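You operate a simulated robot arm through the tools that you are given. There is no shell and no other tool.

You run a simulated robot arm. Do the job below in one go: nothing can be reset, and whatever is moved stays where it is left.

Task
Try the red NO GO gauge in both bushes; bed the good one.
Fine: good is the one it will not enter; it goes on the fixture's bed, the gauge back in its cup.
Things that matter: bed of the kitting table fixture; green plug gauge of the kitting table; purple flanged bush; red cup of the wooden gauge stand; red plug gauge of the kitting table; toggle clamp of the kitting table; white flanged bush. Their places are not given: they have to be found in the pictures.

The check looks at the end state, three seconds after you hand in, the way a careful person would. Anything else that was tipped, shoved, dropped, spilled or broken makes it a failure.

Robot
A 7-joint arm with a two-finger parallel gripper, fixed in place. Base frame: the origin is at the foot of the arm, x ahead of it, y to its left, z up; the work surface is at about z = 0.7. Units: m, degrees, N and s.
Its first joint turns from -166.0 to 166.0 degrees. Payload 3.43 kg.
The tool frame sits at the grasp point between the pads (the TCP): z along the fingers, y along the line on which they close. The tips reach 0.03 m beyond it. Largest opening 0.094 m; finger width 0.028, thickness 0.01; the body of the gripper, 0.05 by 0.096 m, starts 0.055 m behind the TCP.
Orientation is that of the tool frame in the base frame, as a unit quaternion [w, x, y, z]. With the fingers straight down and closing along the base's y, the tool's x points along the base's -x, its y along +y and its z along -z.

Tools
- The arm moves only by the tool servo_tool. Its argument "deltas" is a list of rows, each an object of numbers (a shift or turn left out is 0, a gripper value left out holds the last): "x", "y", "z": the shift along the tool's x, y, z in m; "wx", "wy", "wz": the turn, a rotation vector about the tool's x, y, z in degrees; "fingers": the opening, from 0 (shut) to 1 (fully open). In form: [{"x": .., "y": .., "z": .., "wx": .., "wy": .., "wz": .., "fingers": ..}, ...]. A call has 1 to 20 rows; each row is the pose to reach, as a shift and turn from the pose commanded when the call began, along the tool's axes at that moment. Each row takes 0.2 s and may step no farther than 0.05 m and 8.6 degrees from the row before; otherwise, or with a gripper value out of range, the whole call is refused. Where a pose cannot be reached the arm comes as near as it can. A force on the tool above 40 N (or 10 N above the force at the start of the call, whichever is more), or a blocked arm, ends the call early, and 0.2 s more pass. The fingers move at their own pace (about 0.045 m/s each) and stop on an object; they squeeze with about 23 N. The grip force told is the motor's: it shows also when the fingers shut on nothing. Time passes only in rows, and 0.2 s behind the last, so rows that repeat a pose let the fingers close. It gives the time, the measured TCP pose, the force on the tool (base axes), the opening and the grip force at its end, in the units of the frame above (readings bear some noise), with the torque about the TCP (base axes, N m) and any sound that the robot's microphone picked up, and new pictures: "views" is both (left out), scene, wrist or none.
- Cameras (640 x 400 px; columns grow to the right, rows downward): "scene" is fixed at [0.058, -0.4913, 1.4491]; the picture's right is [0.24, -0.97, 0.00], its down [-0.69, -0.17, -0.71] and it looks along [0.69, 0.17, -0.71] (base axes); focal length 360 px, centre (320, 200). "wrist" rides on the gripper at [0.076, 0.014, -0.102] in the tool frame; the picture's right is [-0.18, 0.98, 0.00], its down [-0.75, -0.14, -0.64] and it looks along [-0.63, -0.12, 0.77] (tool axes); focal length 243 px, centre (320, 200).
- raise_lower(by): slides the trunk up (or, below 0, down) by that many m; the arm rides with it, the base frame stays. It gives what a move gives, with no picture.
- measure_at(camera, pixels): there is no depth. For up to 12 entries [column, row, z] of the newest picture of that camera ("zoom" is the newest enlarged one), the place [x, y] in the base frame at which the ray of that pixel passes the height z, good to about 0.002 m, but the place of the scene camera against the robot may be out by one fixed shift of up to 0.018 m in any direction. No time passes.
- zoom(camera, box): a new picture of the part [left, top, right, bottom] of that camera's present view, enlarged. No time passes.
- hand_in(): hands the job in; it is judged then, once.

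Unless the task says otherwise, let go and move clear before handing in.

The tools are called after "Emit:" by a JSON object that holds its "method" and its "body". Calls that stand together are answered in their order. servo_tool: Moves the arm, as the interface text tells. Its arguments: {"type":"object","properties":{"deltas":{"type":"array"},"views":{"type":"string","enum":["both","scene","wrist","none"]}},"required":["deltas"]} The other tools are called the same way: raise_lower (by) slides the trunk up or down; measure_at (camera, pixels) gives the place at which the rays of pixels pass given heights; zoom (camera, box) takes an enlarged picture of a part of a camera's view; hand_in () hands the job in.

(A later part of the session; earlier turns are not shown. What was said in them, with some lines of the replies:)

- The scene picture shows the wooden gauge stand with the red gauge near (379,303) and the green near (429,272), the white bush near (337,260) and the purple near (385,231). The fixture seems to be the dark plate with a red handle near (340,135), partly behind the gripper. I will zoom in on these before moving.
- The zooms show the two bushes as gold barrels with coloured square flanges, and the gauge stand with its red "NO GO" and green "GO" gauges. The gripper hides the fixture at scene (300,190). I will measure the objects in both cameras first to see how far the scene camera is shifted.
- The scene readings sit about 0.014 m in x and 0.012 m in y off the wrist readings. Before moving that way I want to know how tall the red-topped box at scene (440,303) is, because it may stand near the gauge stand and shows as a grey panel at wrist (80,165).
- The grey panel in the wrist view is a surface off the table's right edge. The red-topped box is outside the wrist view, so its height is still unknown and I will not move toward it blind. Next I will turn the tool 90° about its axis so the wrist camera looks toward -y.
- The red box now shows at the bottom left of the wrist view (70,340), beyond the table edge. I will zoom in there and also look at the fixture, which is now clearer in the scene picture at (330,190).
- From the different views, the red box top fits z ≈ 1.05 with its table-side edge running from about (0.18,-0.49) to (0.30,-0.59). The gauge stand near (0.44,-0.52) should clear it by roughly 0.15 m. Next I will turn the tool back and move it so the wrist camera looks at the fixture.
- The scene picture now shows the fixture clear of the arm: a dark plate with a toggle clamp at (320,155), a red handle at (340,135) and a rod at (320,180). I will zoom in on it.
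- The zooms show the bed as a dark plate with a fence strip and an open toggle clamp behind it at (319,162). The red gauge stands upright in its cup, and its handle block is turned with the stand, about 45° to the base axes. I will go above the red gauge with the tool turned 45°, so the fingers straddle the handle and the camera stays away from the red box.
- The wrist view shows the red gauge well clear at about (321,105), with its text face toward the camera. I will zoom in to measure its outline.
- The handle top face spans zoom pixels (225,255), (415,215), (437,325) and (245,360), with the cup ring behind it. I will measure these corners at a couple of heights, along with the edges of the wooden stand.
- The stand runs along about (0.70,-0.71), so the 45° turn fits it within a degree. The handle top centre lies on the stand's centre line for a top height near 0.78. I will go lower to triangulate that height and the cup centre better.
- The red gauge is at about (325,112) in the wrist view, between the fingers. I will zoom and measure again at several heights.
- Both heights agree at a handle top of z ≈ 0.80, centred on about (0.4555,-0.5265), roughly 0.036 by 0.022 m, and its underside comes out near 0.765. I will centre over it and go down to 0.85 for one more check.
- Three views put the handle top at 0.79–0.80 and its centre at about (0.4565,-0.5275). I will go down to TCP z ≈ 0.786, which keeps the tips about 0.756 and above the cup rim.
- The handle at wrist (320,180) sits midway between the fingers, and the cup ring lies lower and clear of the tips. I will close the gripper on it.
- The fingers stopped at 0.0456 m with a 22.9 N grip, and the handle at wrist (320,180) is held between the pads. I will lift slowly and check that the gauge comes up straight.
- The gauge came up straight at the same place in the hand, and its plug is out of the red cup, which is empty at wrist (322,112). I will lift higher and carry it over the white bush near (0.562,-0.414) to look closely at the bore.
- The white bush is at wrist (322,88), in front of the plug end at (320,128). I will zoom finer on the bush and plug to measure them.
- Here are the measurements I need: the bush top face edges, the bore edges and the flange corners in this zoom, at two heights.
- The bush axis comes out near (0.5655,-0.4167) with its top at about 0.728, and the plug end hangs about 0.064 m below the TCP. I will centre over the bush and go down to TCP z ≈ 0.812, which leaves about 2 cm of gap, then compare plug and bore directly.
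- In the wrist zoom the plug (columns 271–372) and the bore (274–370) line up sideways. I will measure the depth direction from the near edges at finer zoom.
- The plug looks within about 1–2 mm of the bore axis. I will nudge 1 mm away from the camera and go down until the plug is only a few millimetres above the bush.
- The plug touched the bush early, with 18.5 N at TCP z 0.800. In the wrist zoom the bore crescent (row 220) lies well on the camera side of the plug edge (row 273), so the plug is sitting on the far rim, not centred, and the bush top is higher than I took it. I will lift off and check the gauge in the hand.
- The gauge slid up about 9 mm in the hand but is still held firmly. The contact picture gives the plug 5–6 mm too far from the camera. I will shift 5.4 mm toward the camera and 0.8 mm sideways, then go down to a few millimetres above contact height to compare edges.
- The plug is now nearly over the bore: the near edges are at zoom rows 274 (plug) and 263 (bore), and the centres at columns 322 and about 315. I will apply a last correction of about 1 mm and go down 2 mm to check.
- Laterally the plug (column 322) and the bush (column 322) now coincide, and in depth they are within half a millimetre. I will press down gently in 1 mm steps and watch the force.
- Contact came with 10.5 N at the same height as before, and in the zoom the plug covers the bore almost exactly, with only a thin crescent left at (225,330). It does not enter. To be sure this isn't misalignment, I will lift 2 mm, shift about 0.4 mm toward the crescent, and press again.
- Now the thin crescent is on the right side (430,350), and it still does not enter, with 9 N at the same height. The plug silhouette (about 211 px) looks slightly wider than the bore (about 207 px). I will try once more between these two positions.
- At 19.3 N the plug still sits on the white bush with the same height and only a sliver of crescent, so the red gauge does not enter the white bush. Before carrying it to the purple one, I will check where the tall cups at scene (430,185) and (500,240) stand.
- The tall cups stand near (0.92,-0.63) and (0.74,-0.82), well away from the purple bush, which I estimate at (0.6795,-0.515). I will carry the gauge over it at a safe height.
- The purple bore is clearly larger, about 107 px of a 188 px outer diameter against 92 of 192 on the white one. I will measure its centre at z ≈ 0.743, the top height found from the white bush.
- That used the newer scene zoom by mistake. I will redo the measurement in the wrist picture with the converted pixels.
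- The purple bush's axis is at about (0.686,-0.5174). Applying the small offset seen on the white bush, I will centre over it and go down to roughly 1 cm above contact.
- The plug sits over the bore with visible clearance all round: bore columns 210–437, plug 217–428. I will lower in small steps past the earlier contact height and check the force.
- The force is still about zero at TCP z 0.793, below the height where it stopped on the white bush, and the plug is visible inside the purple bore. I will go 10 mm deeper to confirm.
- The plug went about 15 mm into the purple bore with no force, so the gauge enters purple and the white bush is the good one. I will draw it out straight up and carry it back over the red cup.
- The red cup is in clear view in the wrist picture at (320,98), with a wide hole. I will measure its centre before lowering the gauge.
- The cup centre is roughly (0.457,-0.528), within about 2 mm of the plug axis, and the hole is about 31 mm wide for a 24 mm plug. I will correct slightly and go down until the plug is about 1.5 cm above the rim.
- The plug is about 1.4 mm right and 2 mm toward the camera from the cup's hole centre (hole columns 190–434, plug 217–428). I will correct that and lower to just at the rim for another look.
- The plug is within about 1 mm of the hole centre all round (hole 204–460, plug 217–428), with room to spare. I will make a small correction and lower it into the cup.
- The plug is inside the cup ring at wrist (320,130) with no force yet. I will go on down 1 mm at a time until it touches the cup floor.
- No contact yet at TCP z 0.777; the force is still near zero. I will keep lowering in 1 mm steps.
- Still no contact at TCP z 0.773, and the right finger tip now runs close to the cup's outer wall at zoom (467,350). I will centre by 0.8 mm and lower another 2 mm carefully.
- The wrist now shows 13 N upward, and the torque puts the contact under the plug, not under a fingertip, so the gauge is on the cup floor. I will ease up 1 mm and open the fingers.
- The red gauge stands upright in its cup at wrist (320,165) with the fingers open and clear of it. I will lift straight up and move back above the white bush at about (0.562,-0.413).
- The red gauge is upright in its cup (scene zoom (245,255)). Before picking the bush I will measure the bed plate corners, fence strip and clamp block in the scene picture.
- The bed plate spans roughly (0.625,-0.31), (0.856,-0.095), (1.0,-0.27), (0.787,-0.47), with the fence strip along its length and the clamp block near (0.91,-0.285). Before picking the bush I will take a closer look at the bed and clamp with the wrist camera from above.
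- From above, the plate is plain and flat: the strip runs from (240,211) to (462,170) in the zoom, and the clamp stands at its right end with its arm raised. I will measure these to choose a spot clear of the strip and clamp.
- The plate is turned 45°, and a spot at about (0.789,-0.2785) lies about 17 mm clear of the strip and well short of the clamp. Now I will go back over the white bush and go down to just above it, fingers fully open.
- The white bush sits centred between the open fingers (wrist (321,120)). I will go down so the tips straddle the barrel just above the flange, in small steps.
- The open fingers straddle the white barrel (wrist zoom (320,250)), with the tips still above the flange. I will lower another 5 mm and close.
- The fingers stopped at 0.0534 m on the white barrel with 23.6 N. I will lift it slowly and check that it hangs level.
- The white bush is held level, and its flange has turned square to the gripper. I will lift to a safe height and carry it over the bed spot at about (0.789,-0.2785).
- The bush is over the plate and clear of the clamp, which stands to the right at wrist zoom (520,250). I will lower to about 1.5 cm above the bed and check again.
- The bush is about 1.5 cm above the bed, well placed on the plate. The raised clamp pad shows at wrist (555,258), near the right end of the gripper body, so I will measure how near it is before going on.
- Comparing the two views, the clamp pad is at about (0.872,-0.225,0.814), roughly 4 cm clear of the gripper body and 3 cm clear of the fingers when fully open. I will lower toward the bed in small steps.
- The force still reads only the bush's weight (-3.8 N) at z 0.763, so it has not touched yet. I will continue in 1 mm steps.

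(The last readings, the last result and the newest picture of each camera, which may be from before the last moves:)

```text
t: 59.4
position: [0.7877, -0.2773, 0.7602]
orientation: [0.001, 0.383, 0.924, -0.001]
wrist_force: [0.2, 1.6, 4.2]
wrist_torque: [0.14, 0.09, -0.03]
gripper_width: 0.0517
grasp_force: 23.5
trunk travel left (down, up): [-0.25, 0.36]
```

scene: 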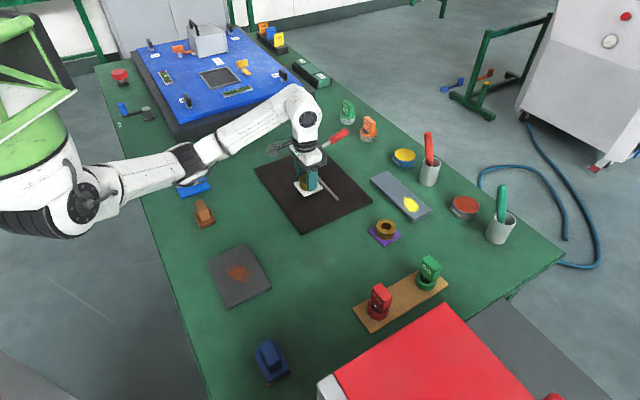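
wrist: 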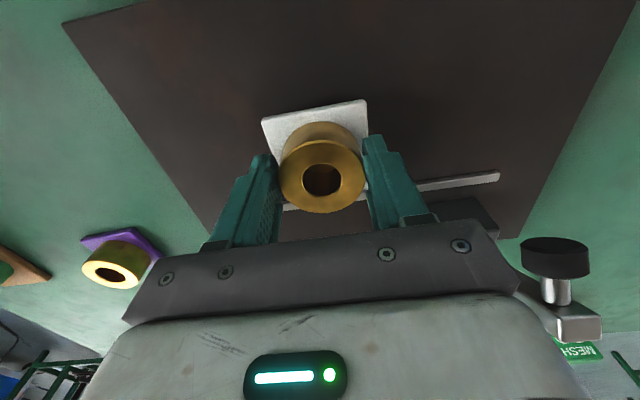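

The force went from -3.8 N to +4.2 N, so the flange is touching the bed. I will press 1 mm more to seat it flat, then look.

Emit:
{"method": "servo_tool", "body": {"deltas": [{"z": 0.0005}, {"z": 0.001}, {"z": 0.001}]}}

Emit:
{"method": "zoom", "body": {"camera": "scene", "box": [265, 120, 355, 225]}}

Emit:
{"method": "zoom", "body": {"camera": "wrist", "box": [180, 40, 460, 240]}}

```text
t: 60.2
position: [0.7879, -0.278, 0.7592]
orientation: [0.001, 0.383, 0.924, -0.001]
wrist_force: [-4.5, 0.8, 17.0]
wrist_torque: [0.1, 0.09, 0.0]
gripper_width: 0.0518
grasp_force: 22.9
trunk travel left (down, up): [-0.25, 0.36]
```

scene: 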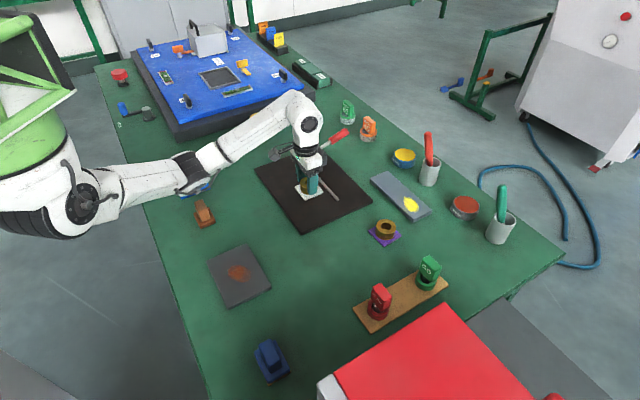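
wrist: 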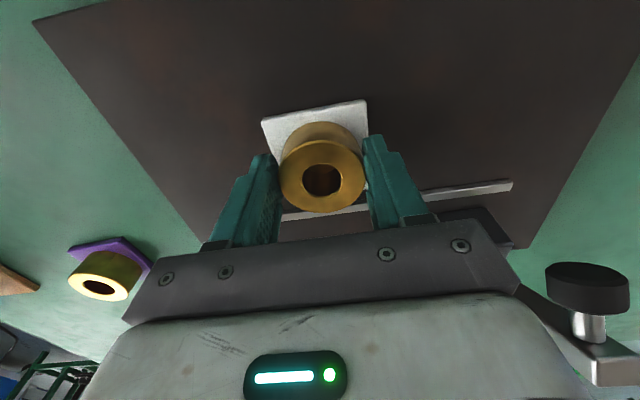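

```text
3.81 times, centred on (310, 172) of scene
```

zoom: 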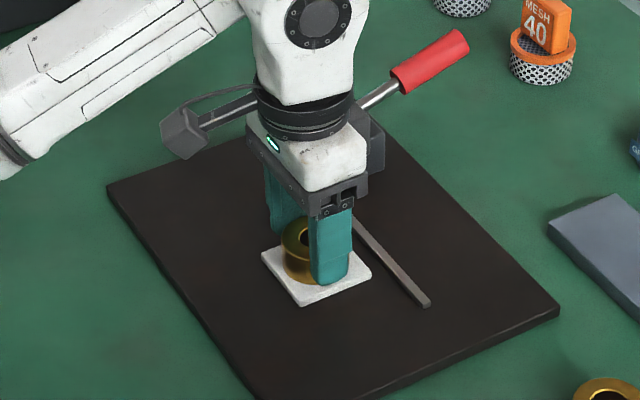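

```text
2.00 times, centred on (320, 140) of wrist
```

zoom: 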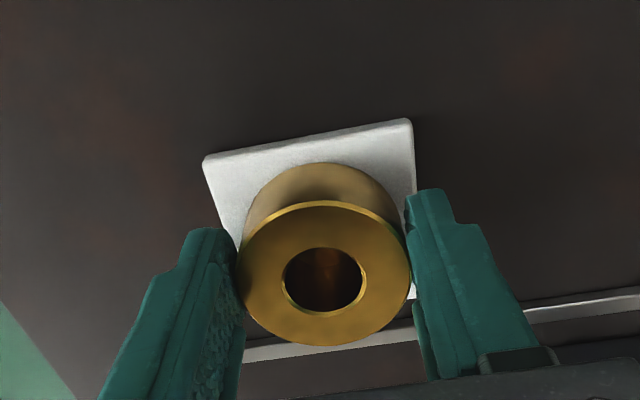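

The bush rests on the bed beside the strip, seated with 17 N. I will ease off 1 mm and open the fingers partway, to stay well clear of the clamp.

Emit:
{"method": "servo_tool", "body": {"deltas": [{"z": -0.0015}, {"z": -0.0015}, {"z": -0.0015, "fingers": 0.62}, {"z": -0.0015, "fingers": 0.7}, {"z": -0.0015, "fingers": 0.78}, {"z": -0.0015, "fingers": 0.78}, {"z": -0.0015, "fingers": 0.78}]}}

Emit:
{"method": "zoom", "body": {"camera": "wrist", "box": [180, 40, 460, 240]}}

```text
t: 61.8
position: [0.7886, -0.2774, 0.759]
orientation: [0.0, 0.383, 0.924, 0.0]
wrist_force: [-0.3, 0.5, -0.3]
wrist_torque: [0.04, -0.01, 0.01]
gripper_width: 0.0732
grasp_force: 0.0
trunk travel left (down, up): [-0.25, 0.36]
```

scene: 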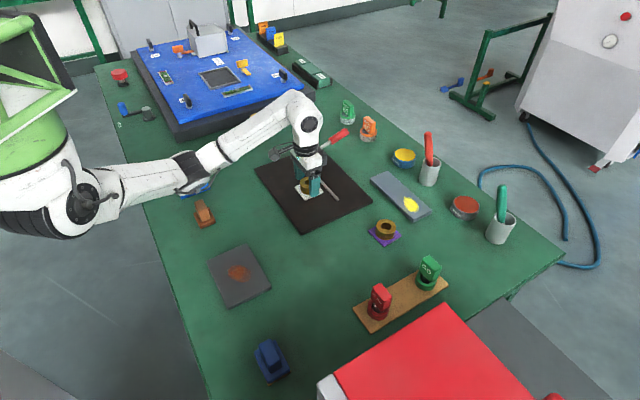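
wrist: 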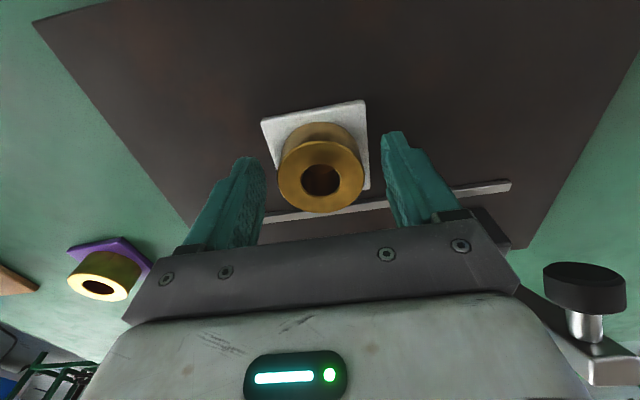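

```text
2.00 times, centred on (320, 140) of wrist
```

zoom: 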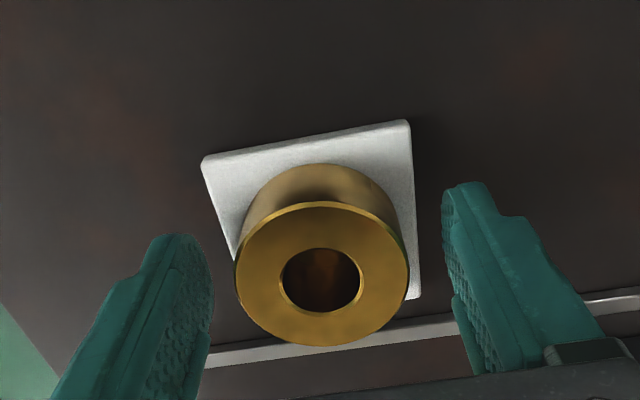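

The bush stands free on the bed with gaps on both sides (fingers at zoom (200,300) and (450,250)). I will lift straight up and back away so I can check the whole table.

Emit:
{"method": "servo_tool", "body": {"deltas": [{"z": -0.02}, {"z": -0.05}, {"z": -0.09}, {"z": -0.13}, {"z": -0.17}, {"z": -0.21}, {"z": -0.25}, {"x": 0.03, "y": -0.03, "z": -0.26}, {"x": 0.06, "y": -0.06, "z": -0.27}, {"x": 0.09, "y": -0.085, "z": -0.28}, {"x": 0.12, "y": -0.11, "z": -0.29}, {"x": 0.15, "y": -0.135, "z": -0.29}, {"x": 0.18, "y": -0.16, "z": -0.29}, {"x": 0.2, "y": -0.18, "z": -0.29}, {"x": 0.2, "y": -0.18, "z": -0.29}]}}

Emit:
{"method": "zoom", "body": {"camera": "scene", "box": [250, 110, 390, 250]}}

Emit:
{"method": "zoom", "body": {"camera": "scene", "box": [330, 210, 460, 340]}}

```text
t: 65.0
position: [0.5214, -0.2628, 1.048]
orientation: [0.001, 0.383, 0.924, 0.0]
wrist_force: [-0.1, 0.7, -0.6]
wrist_torque: [-0.03, -0.02, -0.02]
gripper_width: 0.0734
grasp_force: 0.1
trunk travel left (down, up): [-0.25, 0.36]
```

scene: 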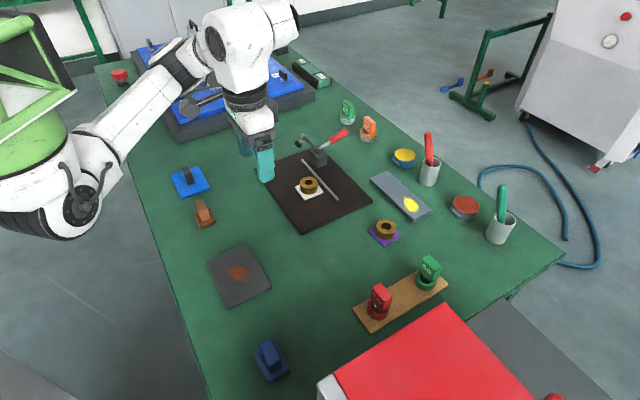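
wrist: 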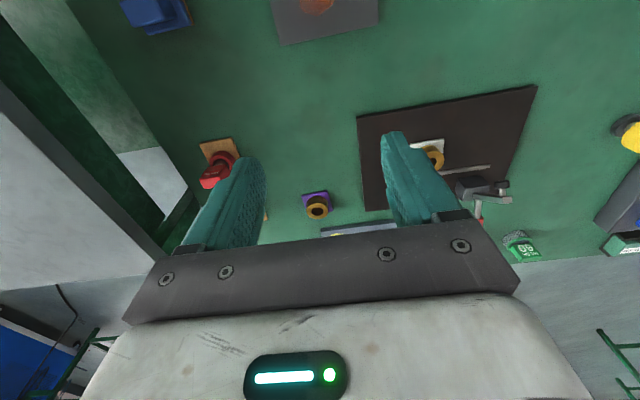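

```text
2.86 times, centred on (320, 180) of scene
```

zoom: 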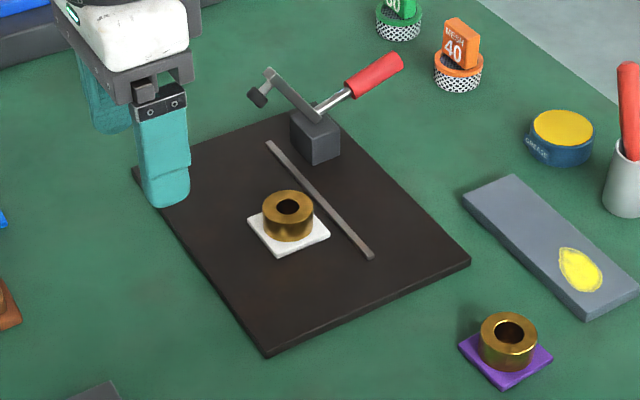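

```text
3.08 times, centred on (395, 275) of scene
```

zoom: 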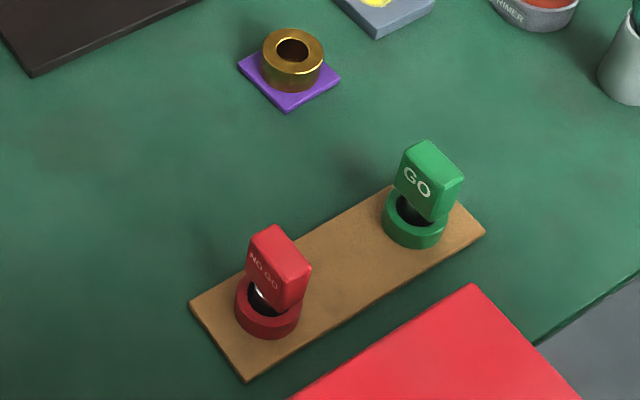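

The white bush sits flat on the fixture's bed beside the strip (scene (308,186)), and the red gauge stands upright in its red cup (379,303). The clamp, green gauge and purple bush look just as they did at the start. The gripper is open and well clear, so I am handing in.

Emit:
{"method": "hand_in", "body": {}}

```text
The job is handed in.
```

I tried the red NO GO gauge in both bushes. It will not enter the white one, so the white bush is the good one and is now on the fixture's bed. I have handed the job in and don't have the check's result.

- **White bush:** I pressed the gauge over the bore three times, with up to 19 N. It stopped at the top face each time, so it did not go in. An earlier touch landed off-centre on the rim, so I don't count it. That touch pushed the gauge up about 9 mm in the gripper, but it stayed held.
- **Purple bush:** The gauge went in about 15 mm with no force. I left this bush where it was.
- **Bedding:** The white bush sits flat near the middle of the plate, beside the strip. I did not close the toggle clamp, since the task did not ask for it.
- **Gauge:** The red gauge is back upright in its red cup.

In the last pictures the clamp, the green gauge and the purple bush look just as they did at the start. The gripper is open and clear.
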